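You operate a simulated robot arm through the tools that you are given. There is no shell and no other tool.

The job below is to be done with a simulated robot arm. You get a single attempt, and the scene is never put back.

Task
Release the vice, brush oil on its slide, then work the lever over and back once.
Fine: stand the brush back in its holder. A coat counts when it lies all over at full strength: go over it till it gets no stronger.

The check looks at the end state, three seconds after you hand in, the way a careful person would. Anything else that was tipped, shoved, dropped, spilled or broken makes it a failure.

Robot
A 6-joint arm with a two-finger parallel gripper, fixed in place. Base frame: the origin is on the floor under the middle of its stand, x ahead of it, y to its left, z up; the work surface is at about z = 0.78. Units: m, degrees, N and s.
With the tool pointing down near the work surface it reaches from about 0.26 to 0.68 m from the base axis. Its first joint turns from -66.0 to 66.0 degrees. Payload 2.9 kg.
Tool frame: the origin (TCP) lies between the finger pads and is the grasp point; the fingertips stand 0.03 m ahead of it; z points along the fingers, y is the line along which they close. The gripper opens to 0.11 m. The fingers are 0.02 m wide and 0.01 m thick; the gripper's body (0.048 by 0.112 m) begins 0.055 m behind the TCP.
Orientation is that of the tool frame in the base frame, as [roll, pitch, yaw] about the fixed x, y, z axes, in that order (R = Rz(yaw) Ry(pitch) Rx(roll)). With the fingers straight down and closing along the base's y, the tool's x points along the base's -x, its y along +y and its z along -z.

Tools
- The arm moves only by the tool drive_tool. Its argument "motion" is a list that holds one entry, the list of rows, each a list of 7 numbers: the shift along the tool's x, y, z in m, then the turn, a rotation vector about the tool's x, y, z in degrees, then the opening, from 0 (shut) to 1 (fully open). In form: [[[x, y, z, wx, wy, wz, grip], ...]]. A call has 1 to 20 rows; each row shifts and turns the commanded pose from where the row before left it, along the tool's axes as they then stand. A row lasts 0.2 s, in which the tool goes at most 0.05 m and 8.6 degrees; a call with a longer step from one row to the next is refused whole, and so is a gripper value outside its range. A pose out of reach is approached as far as the arm can. The call stops where the force on the tool passes 90 N (or 10 N more than at its start, if that is more) or the arm is blocked; 0.2 s more then pass. The fingers move at their own pace (about 0.108 m/s each) and stop on an object; they squeeze with about 21 N. The grip force told is the motor's: it shows also when the fingers shut on nothing. Time passes only in rows, and 0.2 s behind the last, so rows that do not move let the fingers close. It gives the time, the measured TCP pose, the force on the tool (base axes), the opening and the grip force at its end, in the units of the frame above (readings bear some noise), with the torque about the TCP (base axes, N m) and any sound that the robot's microphone picked up, and new pictures: "pictures" is both (left out), scene, wrist or none.
- Cameras (640 x 400 px; columns grow to the right, rows downward): "scene" is fixed at [0.0897, 0.4456, 1.3821]; the picture's right is [-0.61, -0.79, 0.00], its down [-0.46, 0.36, -0.81] and it looks along [0.64, -0.50, -0.58] (base axes); focal length 367 px, centre (320, 200). "wrist" rides on the gripper at [0.072, 0.017, -0.103] in the tool frame; the picture's right is [-0.23, 0.97, 0.00], its down [-0.76, -0.18, -0.62] and it looks along [-0.61, -0.14, 0.78] (tool axes); focal length 222 px, centre (320, 200). There is no depth. A picture from a camera that has moved, and an enlarged one, comes with that camera's place and axes in the base frame and with its lens.
- close_up(camera, box): a new picture of the part [left, top, right, bottom] of that camera's present view, enlarged. The clock stands still meanwhile.
- hand_in(): hands the job in; it is judged then, once.

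Nothing tells you positions but the pictures and the camera data. Unless the task says otherwise, let go and move clear before handing in.

The tools are called as name(argument=value, ...) on one line, values as JSON. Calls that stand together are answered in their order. drive_tool: Moves the arm, as the interface text tells. Its arguments: {"type":"object","properties":{"motion":{"type":"array"},"pictures":{"type":"string","enum":["both","scene","wrist","none"]}},"required":["motion"]} The other tools are called the same way: close_up (camera, box) takes an enlarged picture of a part of a camera's view; hand_in () hands the job in.

At the start:

```text
t: 0.0
position: [0.458, 0.1434, 1.157]
tcp_rot: [180.0, 0.0, -180.0]
contact_force: [0.1, 0.0, -0.1]
moment: [0.01, 0.02, -0.01]
gripper_width: 0.1101
grip_force: 0.0
```

scene: 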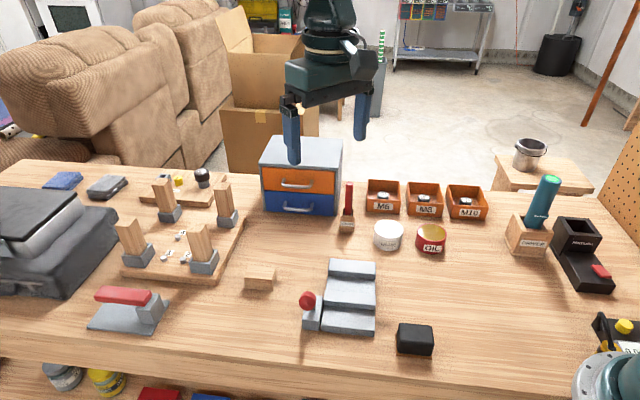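
wrist: 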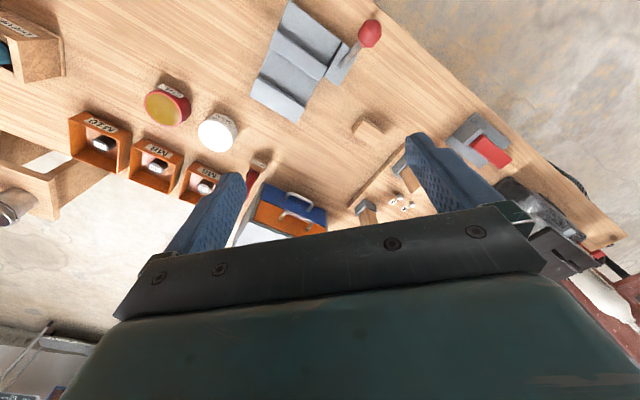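

I see a bench with a stepped grey device with a red-knobbed lever, a red-handled clamp-like tool, pots (OIL and another), a brush in a holder, and other items. I'll first look closer to identify everything.

close_up(camera="scene", box=[280, 240, 440, 360])

close_up(camera="scene", box=[320, 170, 500, 270])

close_up(camera="scene", box=[70, 160, 290, 340])

close_up(camera="scene", box=[490, 160, 640, 380])

close_up(camera="wrist", box=[230, 0, 410, 130])

```text
3.33 times, centred on (360, 300) of scene
camera zoom: at [0.0897, 0.4456, 1.3821], right [-0.61, -0.79, 0.0], down [-0.46, 0.36, -0.81], along [0.64, -0.5, -0.58], focal length 1223 px, centre (187, -133)
```

zoom: 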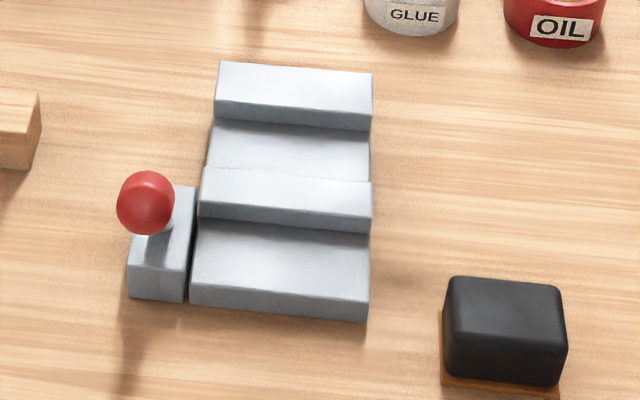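

```text
3.56 times, centred on (410, 220) of scene
camera zoom: at [0.0897, 0.4456, 1.3821], right [-0.61, -0.79, 0.0], down [-0.46, 0.36, -0.81], along [0.64, -0.5, -0.58], focal length 1304 px, centre (0, 129)
```

zoom: 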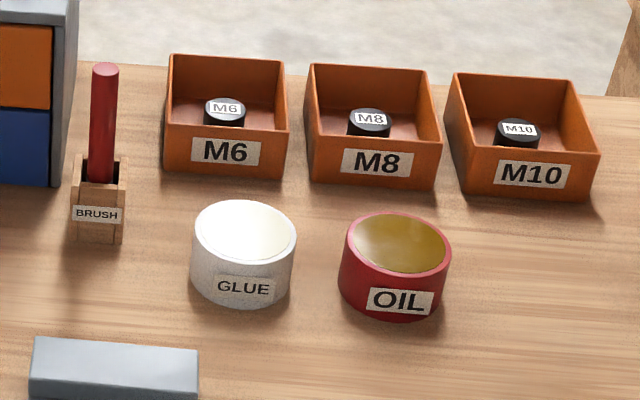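

```text
2.22 times, centred on (180, 250) of scene
camera zoom: at [0.0897, 0.4456, 1.3821], right [-0.61, -0.79, 0.0], down [-0.46, 0.36, -0.81], along [0.64, -0.5, -0.58], focal length 815 px, centre (631, 89)
```

zoom: 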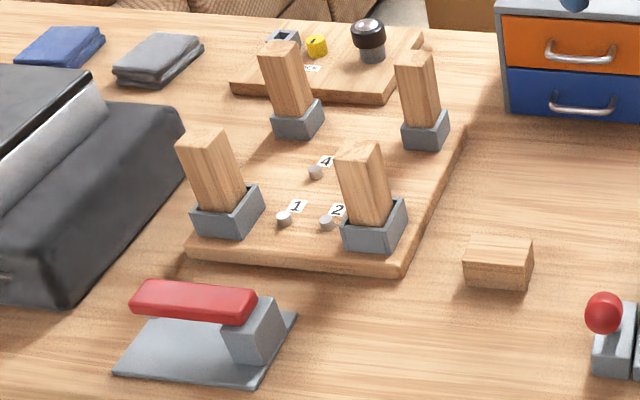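

```text
1.82 times, centred on (565, 270) of scene
camera zoom: at [0.0897, 0.4456, 1.3821], right [-0.61, -0.79, 0.0], down [-0.46, 0.36, -0.81], along [0.64, -0.5, -0.58], focal length 667 px, centre (-126, 73)
```

zoom: 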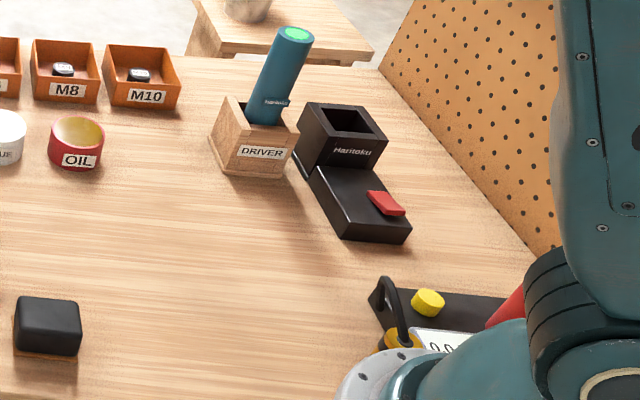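

```text
3.08 times, centred on (320, 65) of wrist
camera zoom: at [0.386, 0.1605, 1.261], right [0.23, 0.97, 0.0], down [0.76, -0.18, 0.62], along [0.61, -0.14, -0.78], focal length 684 px, centre (320, 615)
```

zoom: 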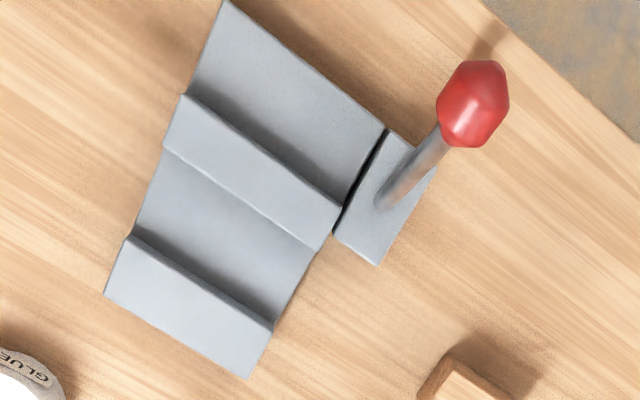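

The grey stepped thing with the red-knobbed lever is probably the vice (around x 0.43, y 0.10); the brush stands in a holder at about (0.61, -0.04), the oil at about (0.44, -0.15). I'll zoom in further on the vice, the clamp and the brush.

close_up(camera="scene", box=[295, 250, 391, 346])

close_up(camera="scene", box=[325, 170, 375, 240])

close_up(camera="scene", box=[80, 270, 180, 340])

close_up(camera="wrist", box=[430, 90, 560, 190])

close_up(camera="scene", box=[0, 170, 130, 300])

```text
4.17 times, centred on (343, 298) of scene
camera zoom: at [0.0897, 0.4456, 1.3821], right [-0.61, -0.79, 0.0], down [-0.46, 0.36, -0.81], along [0.64, -0.5, -0.58], focal length 1528 px, centre (224, -208)
```

zoom: 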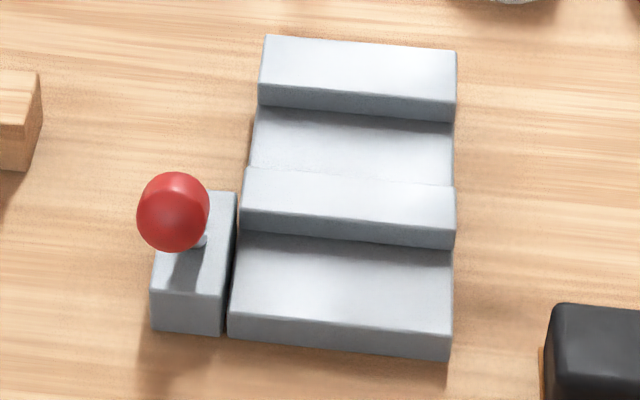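

```text
5.71 times, centred on (350, 205) of scene
camera zoom: at [0.0897, 0.4456, 1.3821], right [-0.61, -0.79, 0.0], down [-0.46, 0.36, -0.81], along [0.64, -0.5, -0.58], focal length 2096 px, centre (149, 171)
```

zoom: 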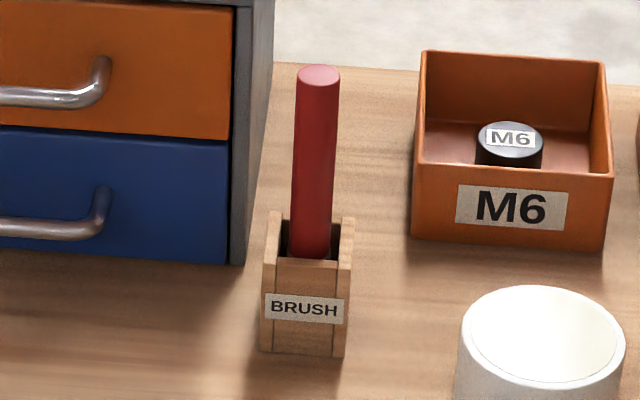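

```text
5.71 times, centred on (130, 305) of scene
camera zoom: at [0.0897, 0.4456, 1.3821], right [-0.61, -0.79, 0.0], down [-0.46, 0.36, -0.81], along [0.64, -0.5, -0.58], focal length 2096 px, centre (1406, -400)
```

zoom: 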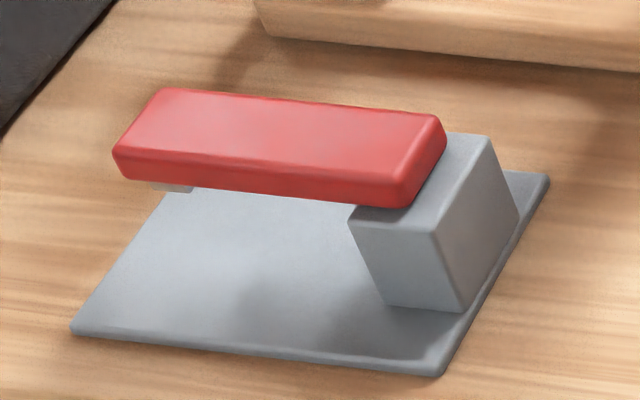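

```text
4.00 times, centred on (495, 140) of wrist
camera zoom: at [0.386, 0.1605, 1.261], right [0.23, 0.97, 0.0], down [0.76, -0.18, 0.62], along [0.61, -0.14, -0.78], focal length 888 px, centre (-380, 440)
```

zoom: 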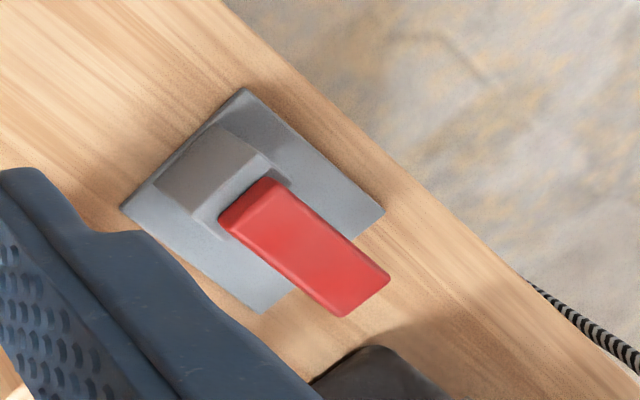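

```text
3.08 times, centred on (65, 235) of scene
camera zoom: at [0.0897, 0.4456, 1.3821], right [-0.61, -0.79, 0.0], down [-0.46, 0.36, -0.81], along [0.64, -0.5, -0.58], focal length 1129 px, centre (1105, 92)
```

zoom: 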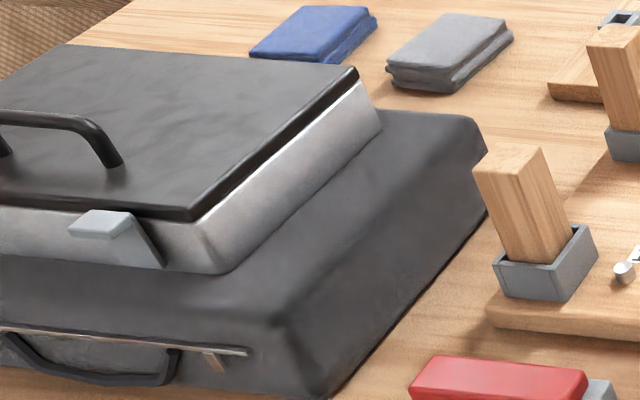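

The vice is aligned about 45° to the base axes, with its lever leaning toward the near end (knob near (0.41, 0.22, 0.895)). I'll move the wrist camera to look along the vice from closer, staying high.

drive_tool(motion=[[[0, 0, 0, 0, 0, 7.5, 0.3], [0, 0, 0, 0, 0, 7.5, 0.3], [0, 0, 0, 0, 0, 7.5, 0.3], [0, 0, 0, 0, 0, 7.5, 0.3], [0, 0, 0, 0, 0, 7.5, 0.3], [0, 0, 0, 0, 0, 7.5, 0.3], [0.035, -0.01, 0.021, 0, 0, 0, 0.3], [0.035, -0.01, 0.021, 0, 0, 0, 0.3], [0.035, -0.01, 0.021, 0, 0, 0, 0.3], [0.035, -0.01, 0.021, 0, 0, 0, 0.3], [0.033, -0.01, 0.021, 0, 0, 0, 0.3], [0, 0, 0, 0, 0, 0, 0.3]]])

```text
t: 2.6
position: [0.3007, 0.232, 1.0529]
tcp_rot: [-179.9, 0.0, 135.0]
contact_force: [0.1, -0.6, -0.1]
moment: [-0.02, 0.0, -0.03]
gripper_width: 0.0331
grip_force: 0.1
camera wrist: at [0.2611, 0.2946, 1.1563], right [0.85, 0.53, 0.0], down [0.41, -0.66, 0.62], along [0.33, -0.53, -0.78], focal length 222 px, centre (320, 200)
```

scene: 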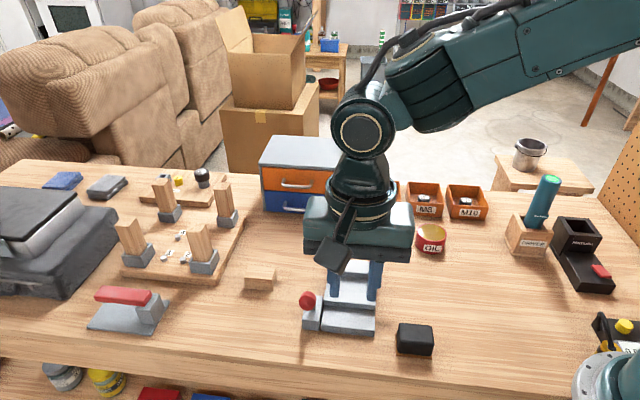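
wrist: 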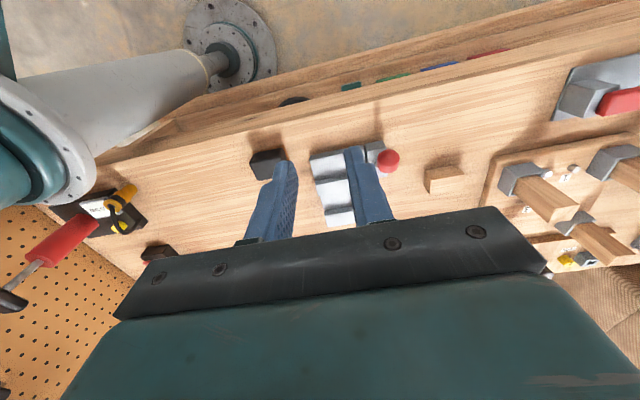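

The vice is visible between the fingers in the wrist view. I'll enlarge it.

close_up(camera="wrist", box=[290, 130, 420, 230])

close_up(camera="scene", box=[295, 250, 391, 346])

```text
4.00 times, centred on (355, 180) of wrist
camera zoom: at [0.2611, 0.2946, 1.1563], right [0.85, 0.53, 0.0], down [0.41, -0.66, 0.62], along [0.33, -0.53, -0.78], focal length 888 px, centre (180, 280)
```

zoom: 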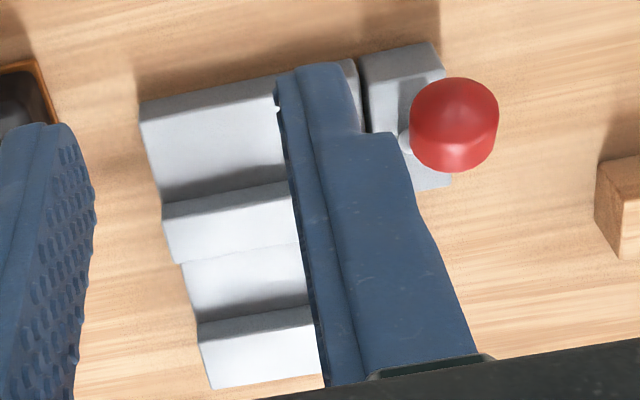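

```text
4.17 times, centred on (343, 298) of scene
camera zoom: at [0.0897, 0.4456, 1.3821], right [-0.61, -0.79, 0.0], down [-0.46, 0.36, -0.81], along [0.64, -0.5, -0.58], focal length 1528 px, centre (224, -208)
```

zoom: 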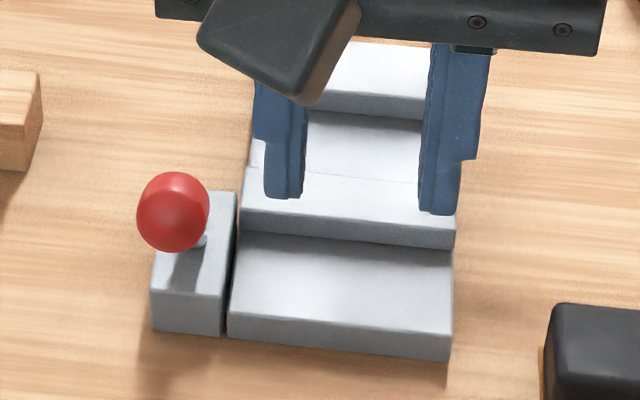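

The vice lies at 45°: base about 0.157 × 0.099 m with its top near z 0.80, jaws at mid and far end, and a lever block on its left with the knob at about (0.414, 0.220, 0.895) leaning toward the near end. I'll bring the open gripper above the knob and lower partway.

drive_tool(motion=[[[-0.0295, 0.0239, 0, 0, 0, 0, 0.6], [-0.0295, 0.0239, 0, 0, 0, 0, 0.6], [-0.0295, 0.0239, 0, 0, 0, 0, 0.6], [0, 0, 0.04, 0, 0, 0, 0.6], [0, 0, 0.035, 0, 0, 0, 0.6], [0, 0, 0, 0, 0, 0, 0.6]]])

```text
t: 4.0
position: [0.4149, 0.2178, 0.9784]
tcp_rot: [-179.9, 0.0, 135.0]
contact_force: [-0.5, -0.6, 0.4]
moment: [-0.01, 0.02, 0.03]
gripper_width: 0.0659
grip_force: 0.0
camera wrist: at [0.3753, 0.2815, 1.0806], right [0.85, 0.53, 0.0], down [0.41, -0.66, 0.62], along [0.33, -0.53, -0.78], focal length 222 px, centre (320, 200)
```

scene: 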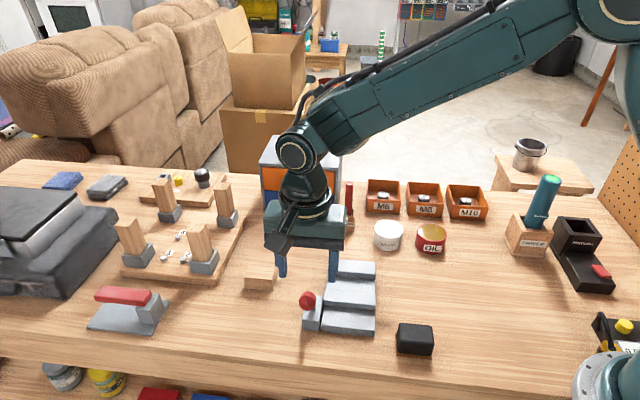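
wrist: 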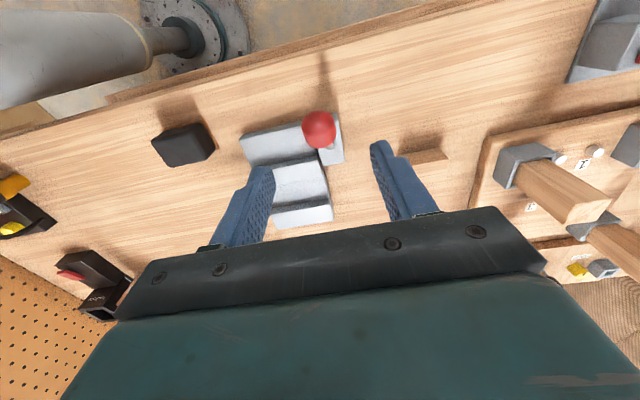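

The gripper is centred above the knob. I'll lower onto it, close gently around it and look.

drive_tool(motion=[[[0.002, 0, 0.03, 0, 0, 0, 0.5], [0, 0, 0.03, 0, 0, 0, 0.5], [0, 0, 0.022, 0, 0, 0, 0.5], [0, 0, 0, 0, 0, 0, 0.5], [0, 0, 0, 0, 0, 0, 0], [0, 0, 0, 0, 0, 0, 0], [0, 0, 0, 0, 0, 0, 0]]])

```text
t: 5.6
position: [0.4125, 0.2198, 0.8954]
tcp_rot: [-179.9, -0.1, 135.1]
contact_force: [6.2, 3.9, -7.6]
moment: [0.15, 0.1, -0.01]
gripper_width: 0.029
grip_force: 44.7
camera wrist: at [0.3738, 0.283, 0.9988], right [0.85, 0.53, 0.0], down [0.41, -0.66, 0.62], along [0.33, -0.53, -0.78], focal length 222 px, centre (320, 200)
```

scene: 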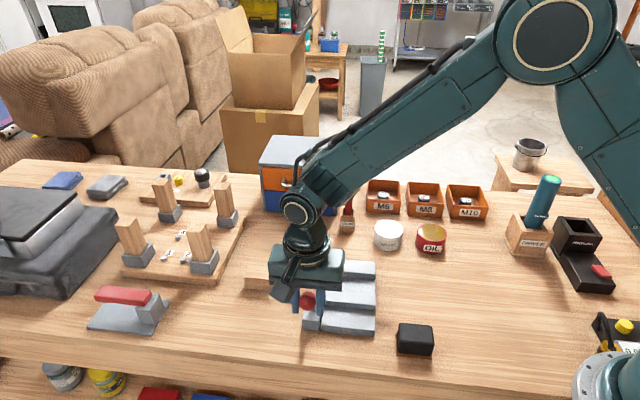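
wrist: 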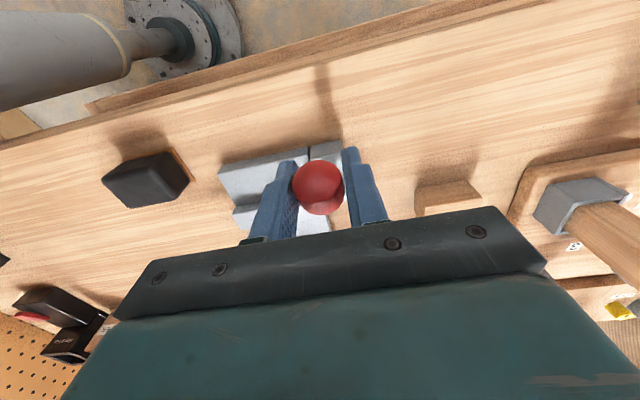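

The knob is gripped (0.029 m wide). I'll begin to swing the lever along its arc toward the far end, two small steps first, watching the force.

drive_tool(motion=[[[-0.0106, 0, -0.0057, 0, 0, 0, 0], [-0.0112, 0, -0.0045, 0, 0, 0, 0]]])

```text
t: 6.2
position: [0.427, 0.2053, 0.9073]
tcp_rot: [180.0, -0.2, 135.2]
contact_force: [-3.7, 16.4, -3.2]
moment: [0.87, 0.9, 0.02]
gripper_width: 0.029
grip_force: 45.0
camera wrist: at [0.3878, 0.2687, 1.0097], right [0.85, 0.53, 0.0], down [0.42, -0.66, 0.62], along [0.33, -0.53, -0.78], focal length 222 px, centre (320, 200)
```

scene: 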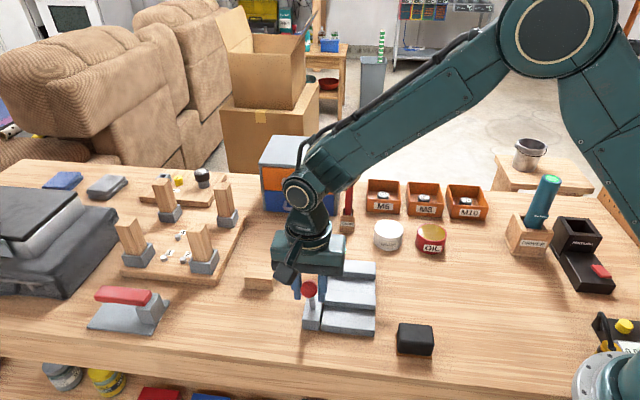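
wrist: 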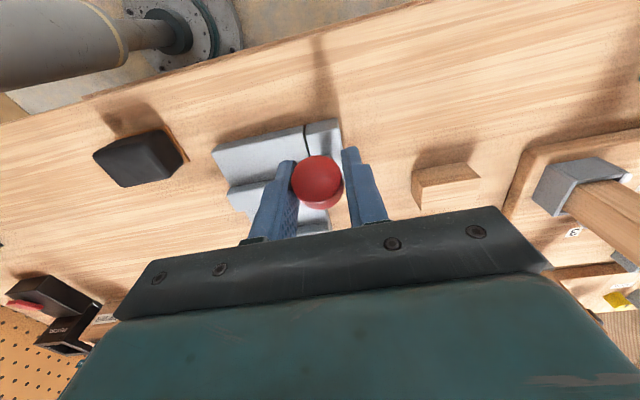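

The lever moves freely with modest force. I'll carry on to upright.

drive_tool(motion=[[[-0.0117, 0, -0.0033, 0, 0, 0, 0], [-0.0119, 0, -0.0019, 0, 0, 0, 0], [-0.0121, 0, -0.0007, 0, 0, 0, 0]]])

close_up(camera="scene", box=[260, 225, 400, 345])

```text
t: 7.0
position: [0.4537, 0.1799, 0.9136]
tcp_rot: [-180.0, -0.1, 135.0]
contact_force: [-6.1, 13.2, 6.8]
moment: [0.9, 0.89, -0.09]
gripper_width: 0.0291
grip_force: 45.7
camera wrist: at [0.4135, 0.2432, 1.0156], right [0.85, 0.53, 0.0], down [0.42, -0.66, 0.62], along [0.33, -0.53, -0.78], focal length 222 px, centre (320, 200)
```

scene: 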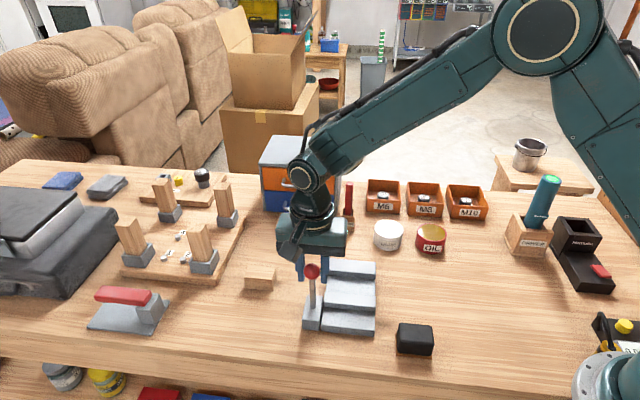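
wrist: 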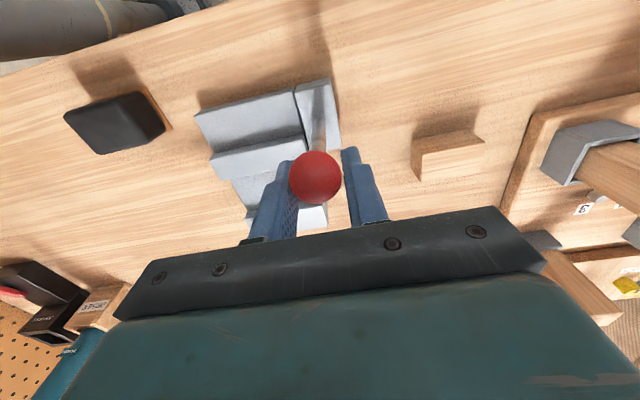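

```text
3.33 times, centred on (330, 285) of scene
camera zoom: at [0.0895, 0.4459, 1.382], right [-0.61, -0.79, 0.0], down [-0.46, 0.36, -0.81], along [0.64, -0.5, -0.58], focal length 1223 px, centre (287, -83)
```

zoom: 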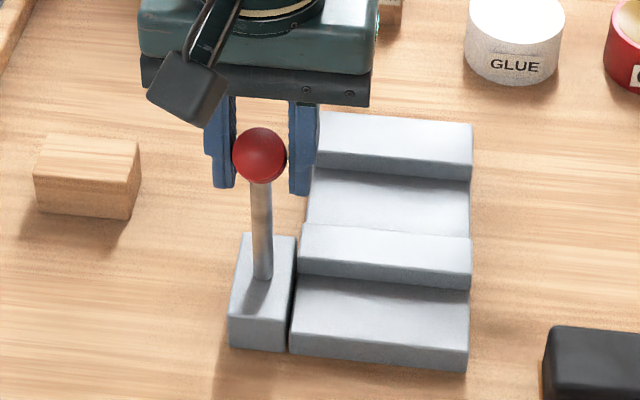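

The lever is upright; the jaws have not yet moved. I'll continue over toward the far side.

drive_tool(motion=[[[-0.0121, 0, 0.0007, 0, 0, 0, 0], [-0.0119, 0, 0.0019, 0, 0, 0, 0], [-0.0117, 0, 0.0033, 0, 0, 0, 0], [-0.0112, 0, 0.0045, 0, 0, 0, 0]]])

close_up(camera="scene", box=[260, 225, 400, 345])

```text
t: 8.0
position: [0.4861, 0.146, 0.9011]
tcp_rot: [-179.9, 0.1, 134.8]
contact_force: [0.1, -0.4, -0.3]
moment: [0.0, 0.0, 0.02]
gripper_width: 0.0
grip_force: 37.4
camera wrist: at [0.4472, 0.2086, 1.0041], right [0.85, 0.53, 0.0], down [0.41, -0.66, 0.62], along [0.33, -0.53, -0.78], focal length 222 px, centre (320, 200)
```

scene: 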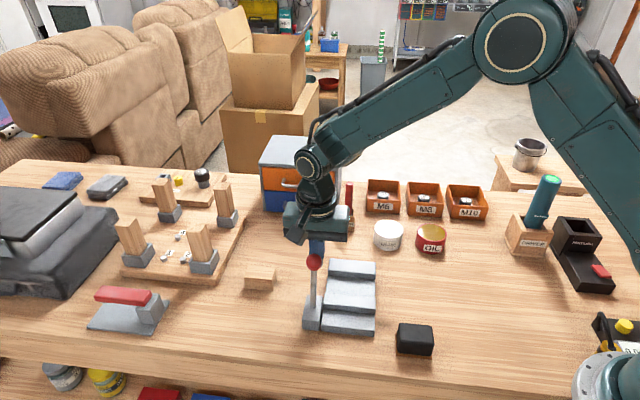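
wrist: 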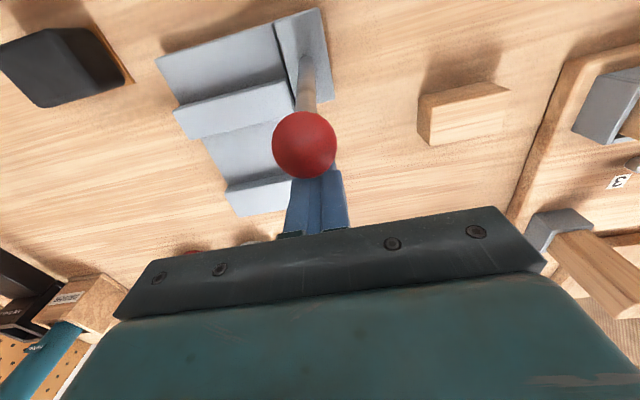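

```text
3.33 times, centred on (330, 285) of scene
camera zoom: at [0.0897, 0.4456, 1.3821], right [-0.61, -0.79, 0.0], down [-0.46, 0.36, -0.81], along [0.64, -0.5, -0.58], focal length 1223 px, centre (287, -83)
```

zoom: 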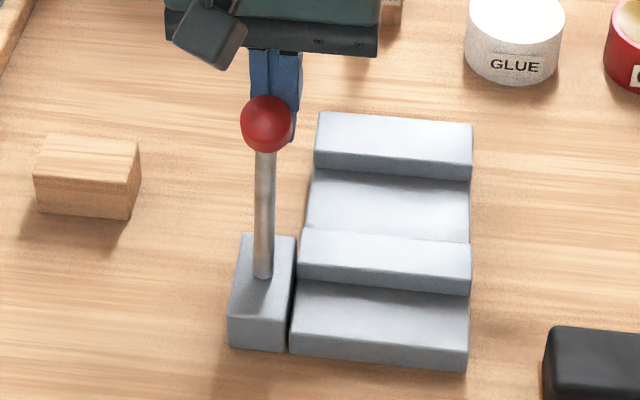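

The knob slipped out of the grip just past upright, with the lever staying there (knob now about (0.463, 0.169, 0.915)); the middle jaw seems to have shifted slightly toward the near end. I'll rise, turn the gripper by 90° and straddle the knob fore-and-aft so I can push it without slipping.

drive_tool(motion=[[[0, 0, -0.04, 0, 0, 0, 0], [0, 0, -0.045, 0, 0, 0, 0.3], [0, 0, 0, 0, 0, -8.18, 0.6], [0, 0, 0, 0, 0, -8.18, 0.6], [0, 0, 0, 0, 0, -8.18, 0.6], [0, 0, 0, 0, 0, -8.18, 0.6], [0, 0, 0, 0, 0, -8.18, 0.6], [0, 0, 0, 0, 0, -8.18, 0.6], [0, 0, 0, 0, 0, -8.18, 0.6], [0, 0, 0, 0, 0, -8.18, 0.6], [0, 0, 0, 0, 0, -8.18, 0.6], [0, 0, 0, 0, 0, -8.18, 0.6], [0, 0, 0, 0, 0, -8.2, 0.6], [0, 0.0326, 0, 0, 0, 0, 0.6], [0, 0, 0, 0, 0, 0, 0.6]]])

close_up(camera="scene", box=[260, 225, 400, 345])

```text
t: 11.2
position: [0.464, 0.1704, 0.9864]
tcp_rot: [-180.0, 0.0, -134.9]
contact_force: [0.1, 0.2, 0.4]
moment: [-0.02, -0.01, 0.02]
gripper_width: 0.0658
grip_force: 0.0
camera wrist: at [0.4007, 0.1299, 1.0897], right [-0.53, 0.85, 0.0], down [0.66, 0.41, 0.62], along [0.53, 0.33, -0.78], focal length 222 px, centre (320, 200)
```

scene: 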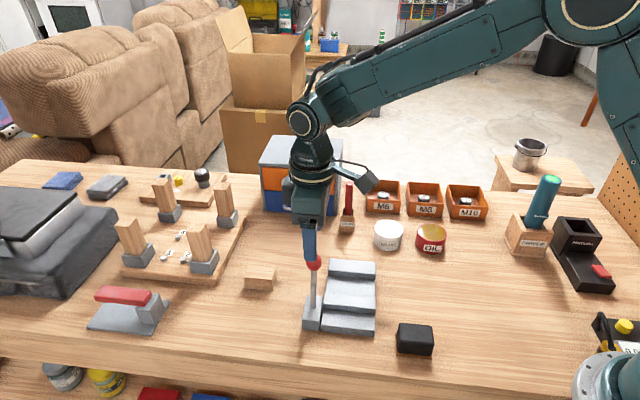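
wrist: 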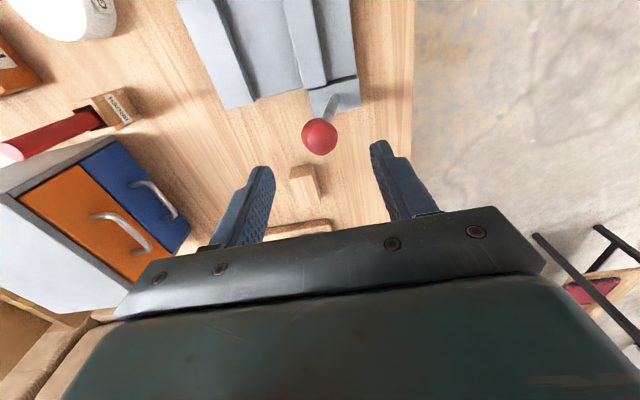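

```text
3.33 times, centred on (330, 285) of scene
camera zoom: at [0.0897, 0.4456, 1.3821], right [-0.61, -0.79, 0.0], down [-0.46, 0.36, -0.81], along [0.64, -0.5, -0.58], focal length 1223 px, centre (287, -83)
```

zoom: 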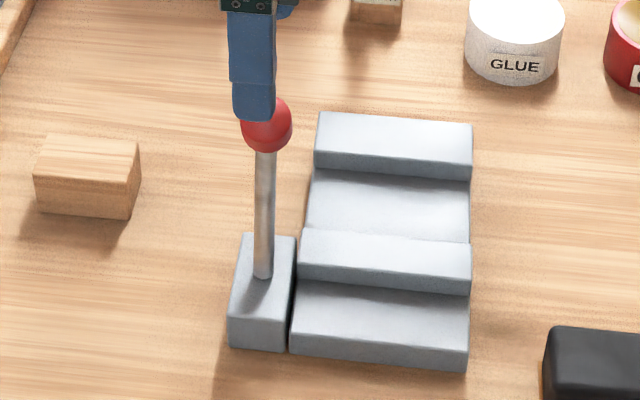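

The knob sits between the open fingers. I'll lower, narrow the opening around it, and push it further over in the far direction.

drive_tool(motion=[[[0, 0, 0.04, 0, 0, 0, 0.6], [0, 0, 0.04, 0, 0, 0, 0.6], [0, 0, 0, 0, 0, 0, 0.42], [0, 0, 0, 0, 0, 0, 0.42], [0, -0.01, 0.001, 0, 0, 0, 0.42], [0, -0.01, 0.001, 0, 0, 0, 0.42]]])

close_up(camera="scene", box=[260, 225, 400, 345])

```text
t: 12.6
position: [0.4772, 0.1562, 0.9038]
tcp_rot: [180.0, 0.0, -135.0]
contact_force: [-0.8, 0.7, 1.1]
moment: [0.03, -0.01, 0.0]
gripper_width: 0.0462
grip_force: 0.3
camera wrist: at [0.4149, 0.1156, 1.0078], right [-0.53, 0.85, 0.0], down [0.66, 0.41, 0.62], along [0.53, 0.33, -0.78], focal length 222 px, centre (320, 200)
```

scene: 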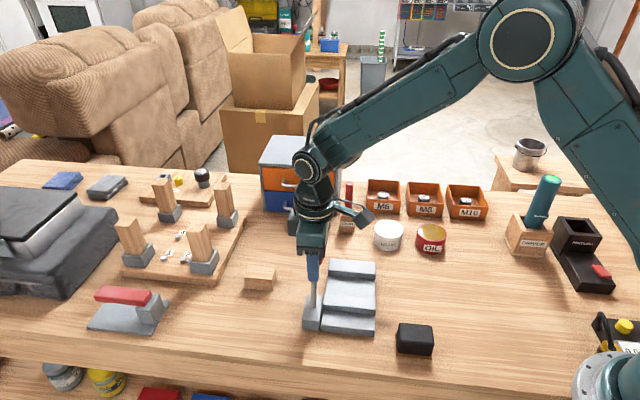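
wrist: 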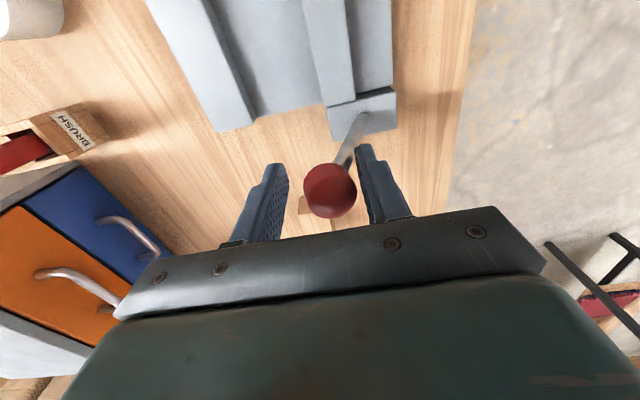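

```text
3.33 times, centred on (330, 285) of scene
camera zoom: at [0.0897, 0.4456, 1.3821], right [-0.61, -0.79, 0.0], down [-0.46, 0.36, -0.81], along [0.64, -0.5, -0.58], focal length 1223 px, centre (287, -83)
```

zoom: 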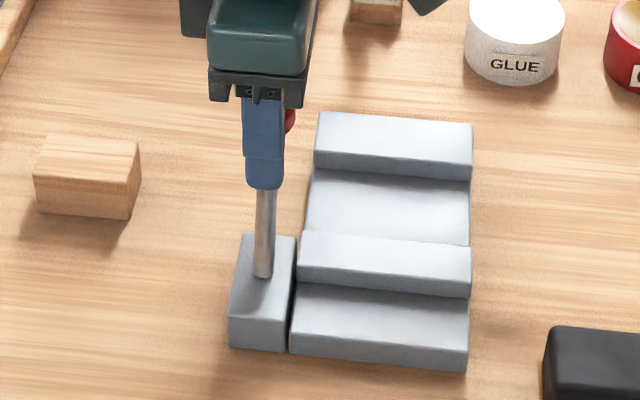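

The near finger is now behind the knob. I'll keep pushing along the arc in small steps.

drive_tool(motion=[[[0, -0.011, 0.002, 0, 0, 0, 0.42], [0, -0.011, 0.003, 0, 0, 0, 0.42], [0, -0.011, 0.004, 0, 0, 0, 0.42]]])

close_up(camera="scene", box=[260, 225, 400, 345])

```text
t: 13.4
position: [0.4964, 0.1367, 0.9005]
tcp_rot: [179.5, 0.1, -134.2]
contact_force: [-35.7, 20.2, 56.1]
moment: [1.81, 2.56, 0.51]
gripper_width: 0.0665
grip_force: 19.7
camera wrist: at [0.4351, 0.0955, 1.0031], right [-0.54, 0.84, 0.01], down [0.66, 0.42, 0.62], along [0.52, 0.34, -0.78], focal length 222 px, centre (320, 200)
```

scene: 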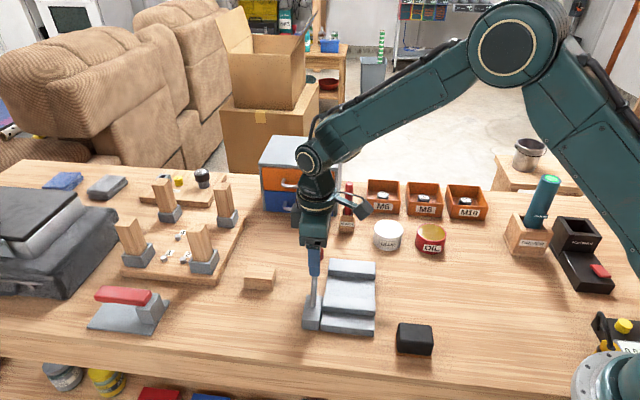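
wrist: 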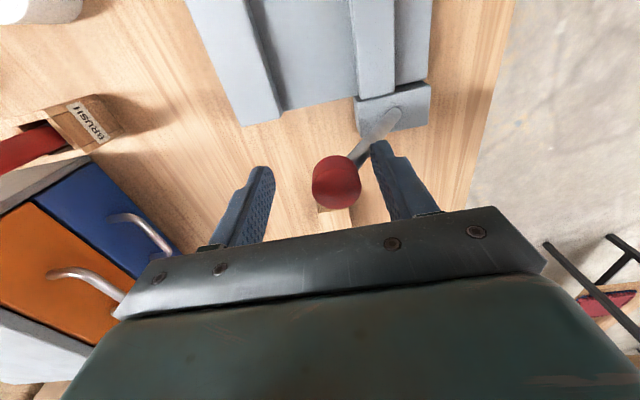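

```text
3.33 times, centred on (330, 285) of scene
camera zoom: at [0.0879, 0.4458, 1.3822], right [-0.61, -0.79, 0.0], down [-0.46, 0.36, -0.81], along [0.64, -0.5, -0.58], focal length 1223 px, centre (287, -83)
```

zoom: 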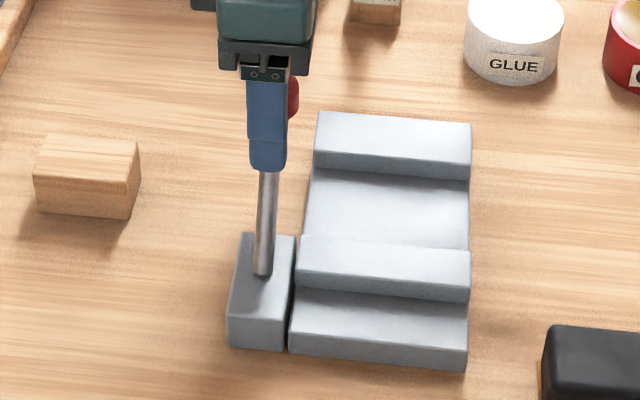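

The gripper gave way along its closing direction (lever now about 25° over, jaw moved ~12 mm toward near end). I'll back off, rise, turn back 90° and push with the closed fingers' side, which is stiff.

drive_tool(motion=[[[0, 0.012, -0.004, 0, 0, 0, 0.6], [0, 0, -0.04, 0, 0, 0, 0.6], [0, 0, -0.045, 0, 0, 0, 0.6], [0, 0, 0, 0, 0, 8.18, 0], [0, 0, 0, 0, 0, 8.18, 0], [0, 0, 0, 0, 0, 8.18, 0], [0, 0, 0, 0, 0, 8.18, 0], [0, 0, 0, 0, 0, 8.18, 0], [0, 0, 0, 0, 0, 8.18, 0], [0, 0, 0, 0, 0, 8.18, 0], [0, 0, 0, 0, 0, 8.18, 0], [0, 0, 0, 0, 0, 8.18, 0], [0, 0, 0, 0, 0, 8.18, 0], [0, 0, 0, 0, 0, 8.2, 0], [0, 0, 0, 0, 0, 0, 0]]])

close_up(camera="scene", box=[260, 225, 400, 345])

```text
t: 16.6
position: [0.4922, 0.1409, 0.9835]
tcp_rot: [179.9, 0.1, 134.9]
contact_force: [0.1, -0.6, 0.4]
moment: [-0.02, -0.02, 0.0]
gripper_width: 0.0002
grip_force: 21.2
camera wrist: at [0.4533, 0.2038, 1.0874], right [0.85, 0.53, 0.0], down [0.41, -0.66, 0.62], along [0.33, -0.53, -0.78], focal length 222 px, centre (320, 200)
```

scene: 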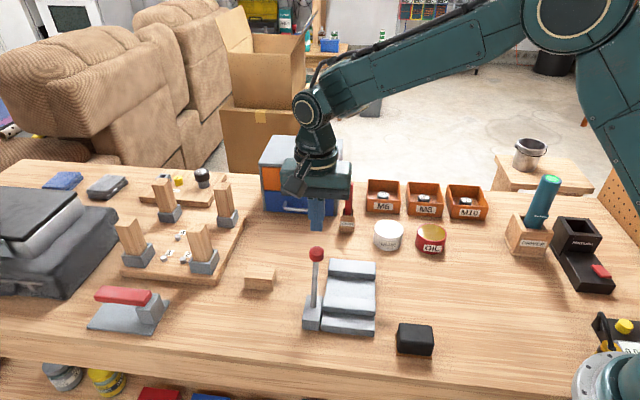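
wrist: 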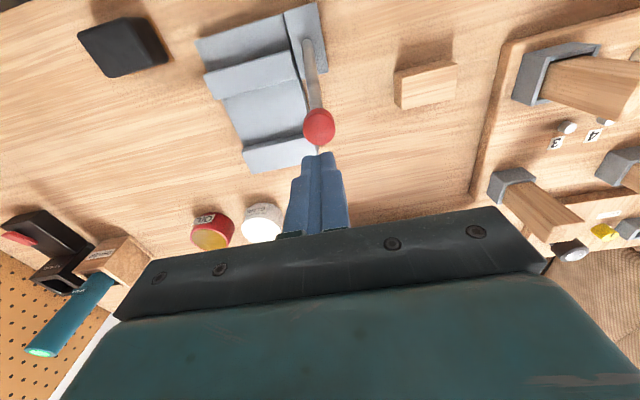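

```text
3.33 times, centred on (330, 285) of scene
camera zoom: at [0.0897, 0.4456, 1.3821], right [-0.61, -0.79, 0.0], down [-0.46, 0.36, -0.81], along [0.64, -0.5, -0.58], focal length 1223 px, centre (287, -83)
```

zoom: 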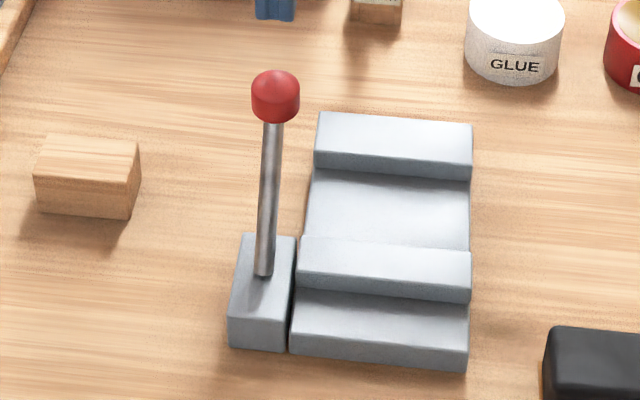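

The lever is now at about 28° over (knob at (0.490, 0.1425, 0.898)), leaning to the far side. I'll go behind it with closed fingers and push to find its stop.

drive_tool(motion=[[[0.0275, 0, 0, 0, 0, 0, 0], [0.0275, 0, 0, 0, 0, 0, 0], [0, 0, 0.035, 0, 0, 0, 0], [0, 0, 0.03, 0, 0, 0, 0], [-0.01, 0, 0, 0, 0, 0, 0], [-0.01, 0, 0, 0, 0, 0, 0], [-0.006, 0, 0.001, 0, 0, 0, 0], [-0.004, 0, 0.001, 0, 0, 0, 0]]])

close_up(camera="scene", box=[260, 225, 400, 345])

```text
t: 18.4
position: [0.4734, 0.1614, 0.9174]
tcp_rot: [-179.9, -0.4, 135.5]
contact_force: [-14.4, 13.2, 7.6]
moment: [0.19, 0.28, 0.03]
gripper_width: 0.0002
grip_force: 20.9
camera wrist: at [0.4334, 0.2234, 1.021], right [0.85, 0.53, 0.0], down [0.42, -0.66, 0.62], along [0.33, -0.53, -0.78], focal length 222 px, centre (320, 200)
```

scene: 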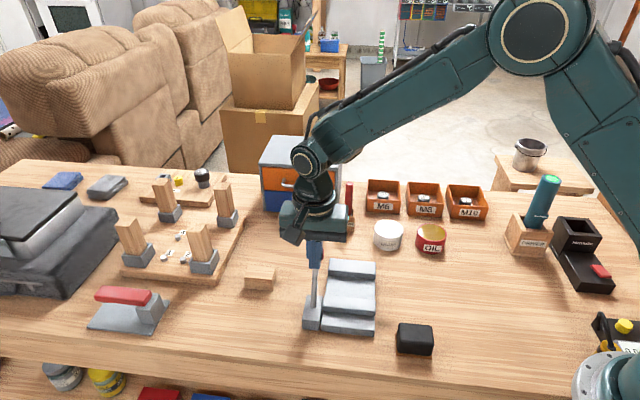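
wrist: 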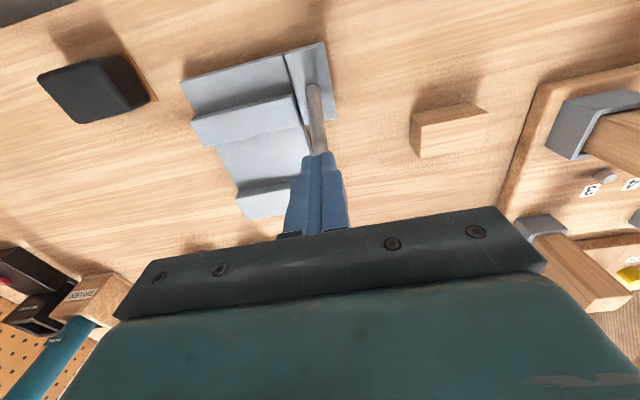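

```text
3.33 times, centred on (330, 285) of scene
camera zoom: at [0.0892, 0.4459, 1.382], right [-0.61, -0.79, 0.0], down [-0.46, 0.36, -0.81], along [0.64, -0.5, -0.58], focal length 1223 px, centre (287, -83)
```

zoom: 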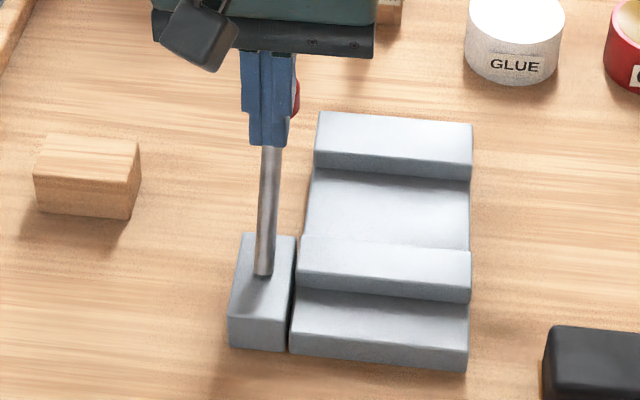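

Contact with about 20 N, similar to the lever's friction. I'll push on in small steps.

drive_tool(motion=[[[-0.004, 0, 0.001, 0, 0, 0, 0], [-0.004, 0, 0.001, 0, 0, 0, 0]]], pictures="none")

close_up(camera="scene", box=[260, 225, 400, 345])

```text
t: 19.0
position: [0.4739, 0.1604, 0.9153]
tcp_rot: [-179.6, -0.9, 136.3]
contact_force: [-51.7, 37.5, 27.3]
moment: [0.61, 0.72, -0.15]
gripper_width: 0.0
grip_force: 21.1
```

```text
3.33 times, centred on (330, 285) of scene
camera zoom: at [0.0879, 0.4464, 1.3819], right [-0.61, -0.79, 0.0], down [-0.46, 0.36, -0.81], along [0.64, -0.5, -0.58], focal length 1223 px, centre (287, -83)
```

zoom: 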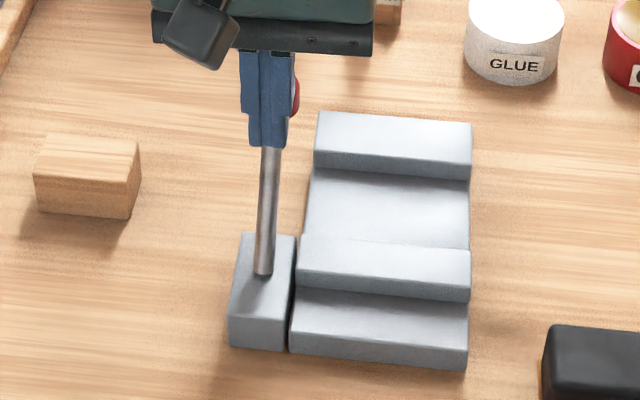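

The lever has reached its stop on the far side (force jumped without movement), and the jaw has opened: the vice is released. I'll back off, rise, and travel toward the brush, stopping short to look.

drive_tool(motion=[[[0.015, 0, 0, 0, 0, 0, 0], [0.01, 0, -0.02, 0, 0, 0, 0], [0, 0, -0.045, 0, 0, 0, 0], [0, 0, -0.045, 0, 0, 0, 0], [0, 0, 0, 0, 0, 0, 0.4]]])

close_up(camera="wrist", box=[180, 0, 380, 200])

close_up(camera="scene", box=[300, 250, 390, 346])

```text
t: 20.2
position: [0.4643, 0.1707, 1.0262]
tcp_rot: [180.0, -0.1, 135.0]
contact_force: [0.1, -0.7, 0.1]
moment: [-0.02, -0.01, 0.0]
gripper_width: 0.0439
grip_force: 0.2
camera wrist: at [0.4246, 0.2334, 1.1296], right [0.85, 0.53, 0.0], down [0.41, -0.66, 0.62], along [0.33, -0.53, -0.78], focal length 222 px, centre (320, 200)
```

scene: 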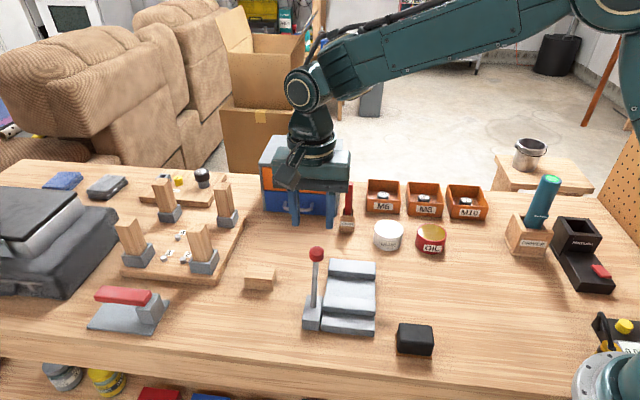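
wrist: 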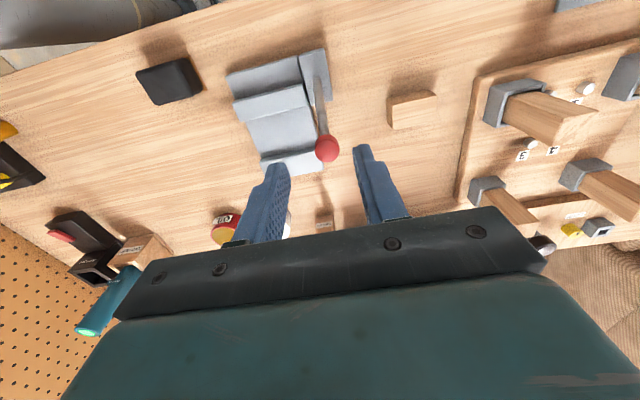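

```text
2.00 times, centred on (280, 100) of wrist
camera zoom: at [0.4246, 0.2334, 1.1296], right [0.85, 0.53, 0.0], down [0.41, -0.66, 0.62], along [0.33, -0.53, -0.78], focal length 444 px, centre (400, 400)
```

zoom: 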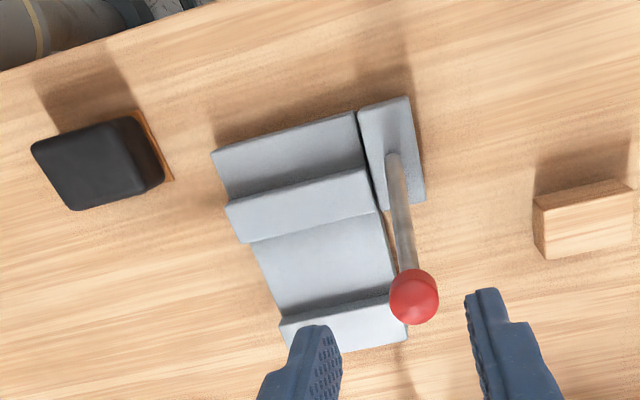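

```text
4.17 times, centred on (345, 298) of scene
camera zoom: at [0.0897, 0.4456, 1.3821], right [-0.61, -0.79, 0.0], down [-0.46, 0.36, -0.81], along [0.64, -0.5, -0.58], focal length 1528 px, centre (216, -208)
```

zoom: 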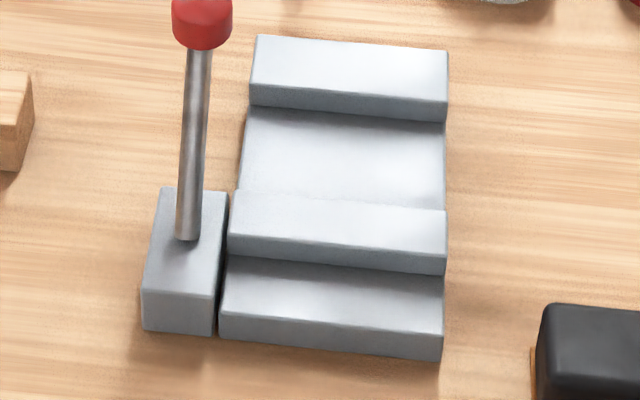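

The middle jaw has clearly moved toward the near end, opening the gap (the slide) to about 67 mm. Now I'll travel toward the brush and look at it from short of it.

drive_tool(motion=[[[-0.04, -0.0128, 0, 0, 0, 0, 0.4], [-0.04, -0.0128, 0, 0, 0, 0, 0.4], [-0.04, -0.0128, 0, 0, 0, 0, 0.4], [-0.045, -0.0128, 0, 0, 0, 0, 0.4], [0, 0, 0, 0, 0, 0, 0.4]]])

close_up(camera="wrist", box=[260, 60, 420, 220])

```text
t: 21.4
position: [0.5442, 0.0173, 1.0258]
tcp_rot: [-179.9, 0.0, 135.1]
contact_force: [-0.3, -0.7, -0.6]
moment: [-0.03, 0.01, -0.04]
gripper_width: 0.0438
grip_force: 0.0
camera wrist: at [0.5038, 0.08, 1.129], right [0.85, 0.53, 0.0], down [0.41, -0.66, 0.62], along [0.33, -0.53, -0.78], focal length 222 px, centre (320, 200)
```

scene: 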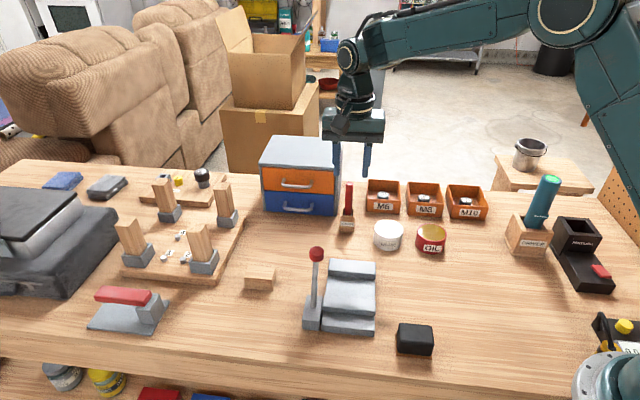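
wrist: 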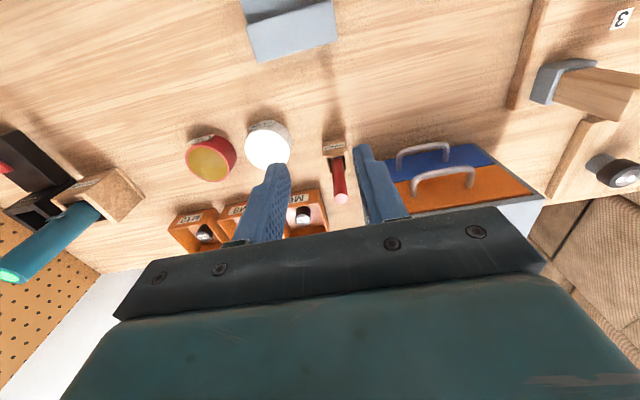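

```text
2.50 times, centred on (340, 140) of wrist
camera zoom: at [0.5038, 0.08, 1.129], right [0.85, 0.53, 0.0], down [0.41, -0.66, 0.62], along [0.33, -0.53, -0.78], focal length 555 px, centre (270, 350)
```

zoom: 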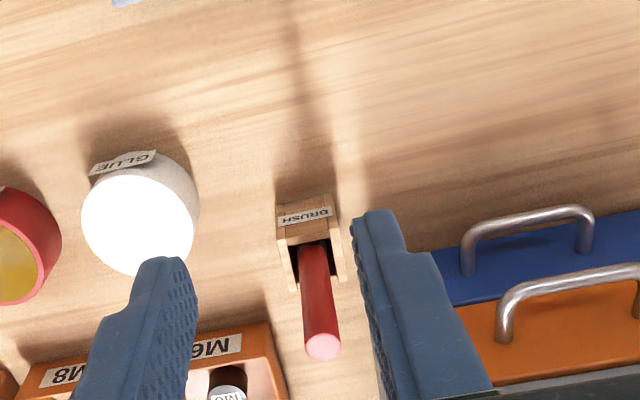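

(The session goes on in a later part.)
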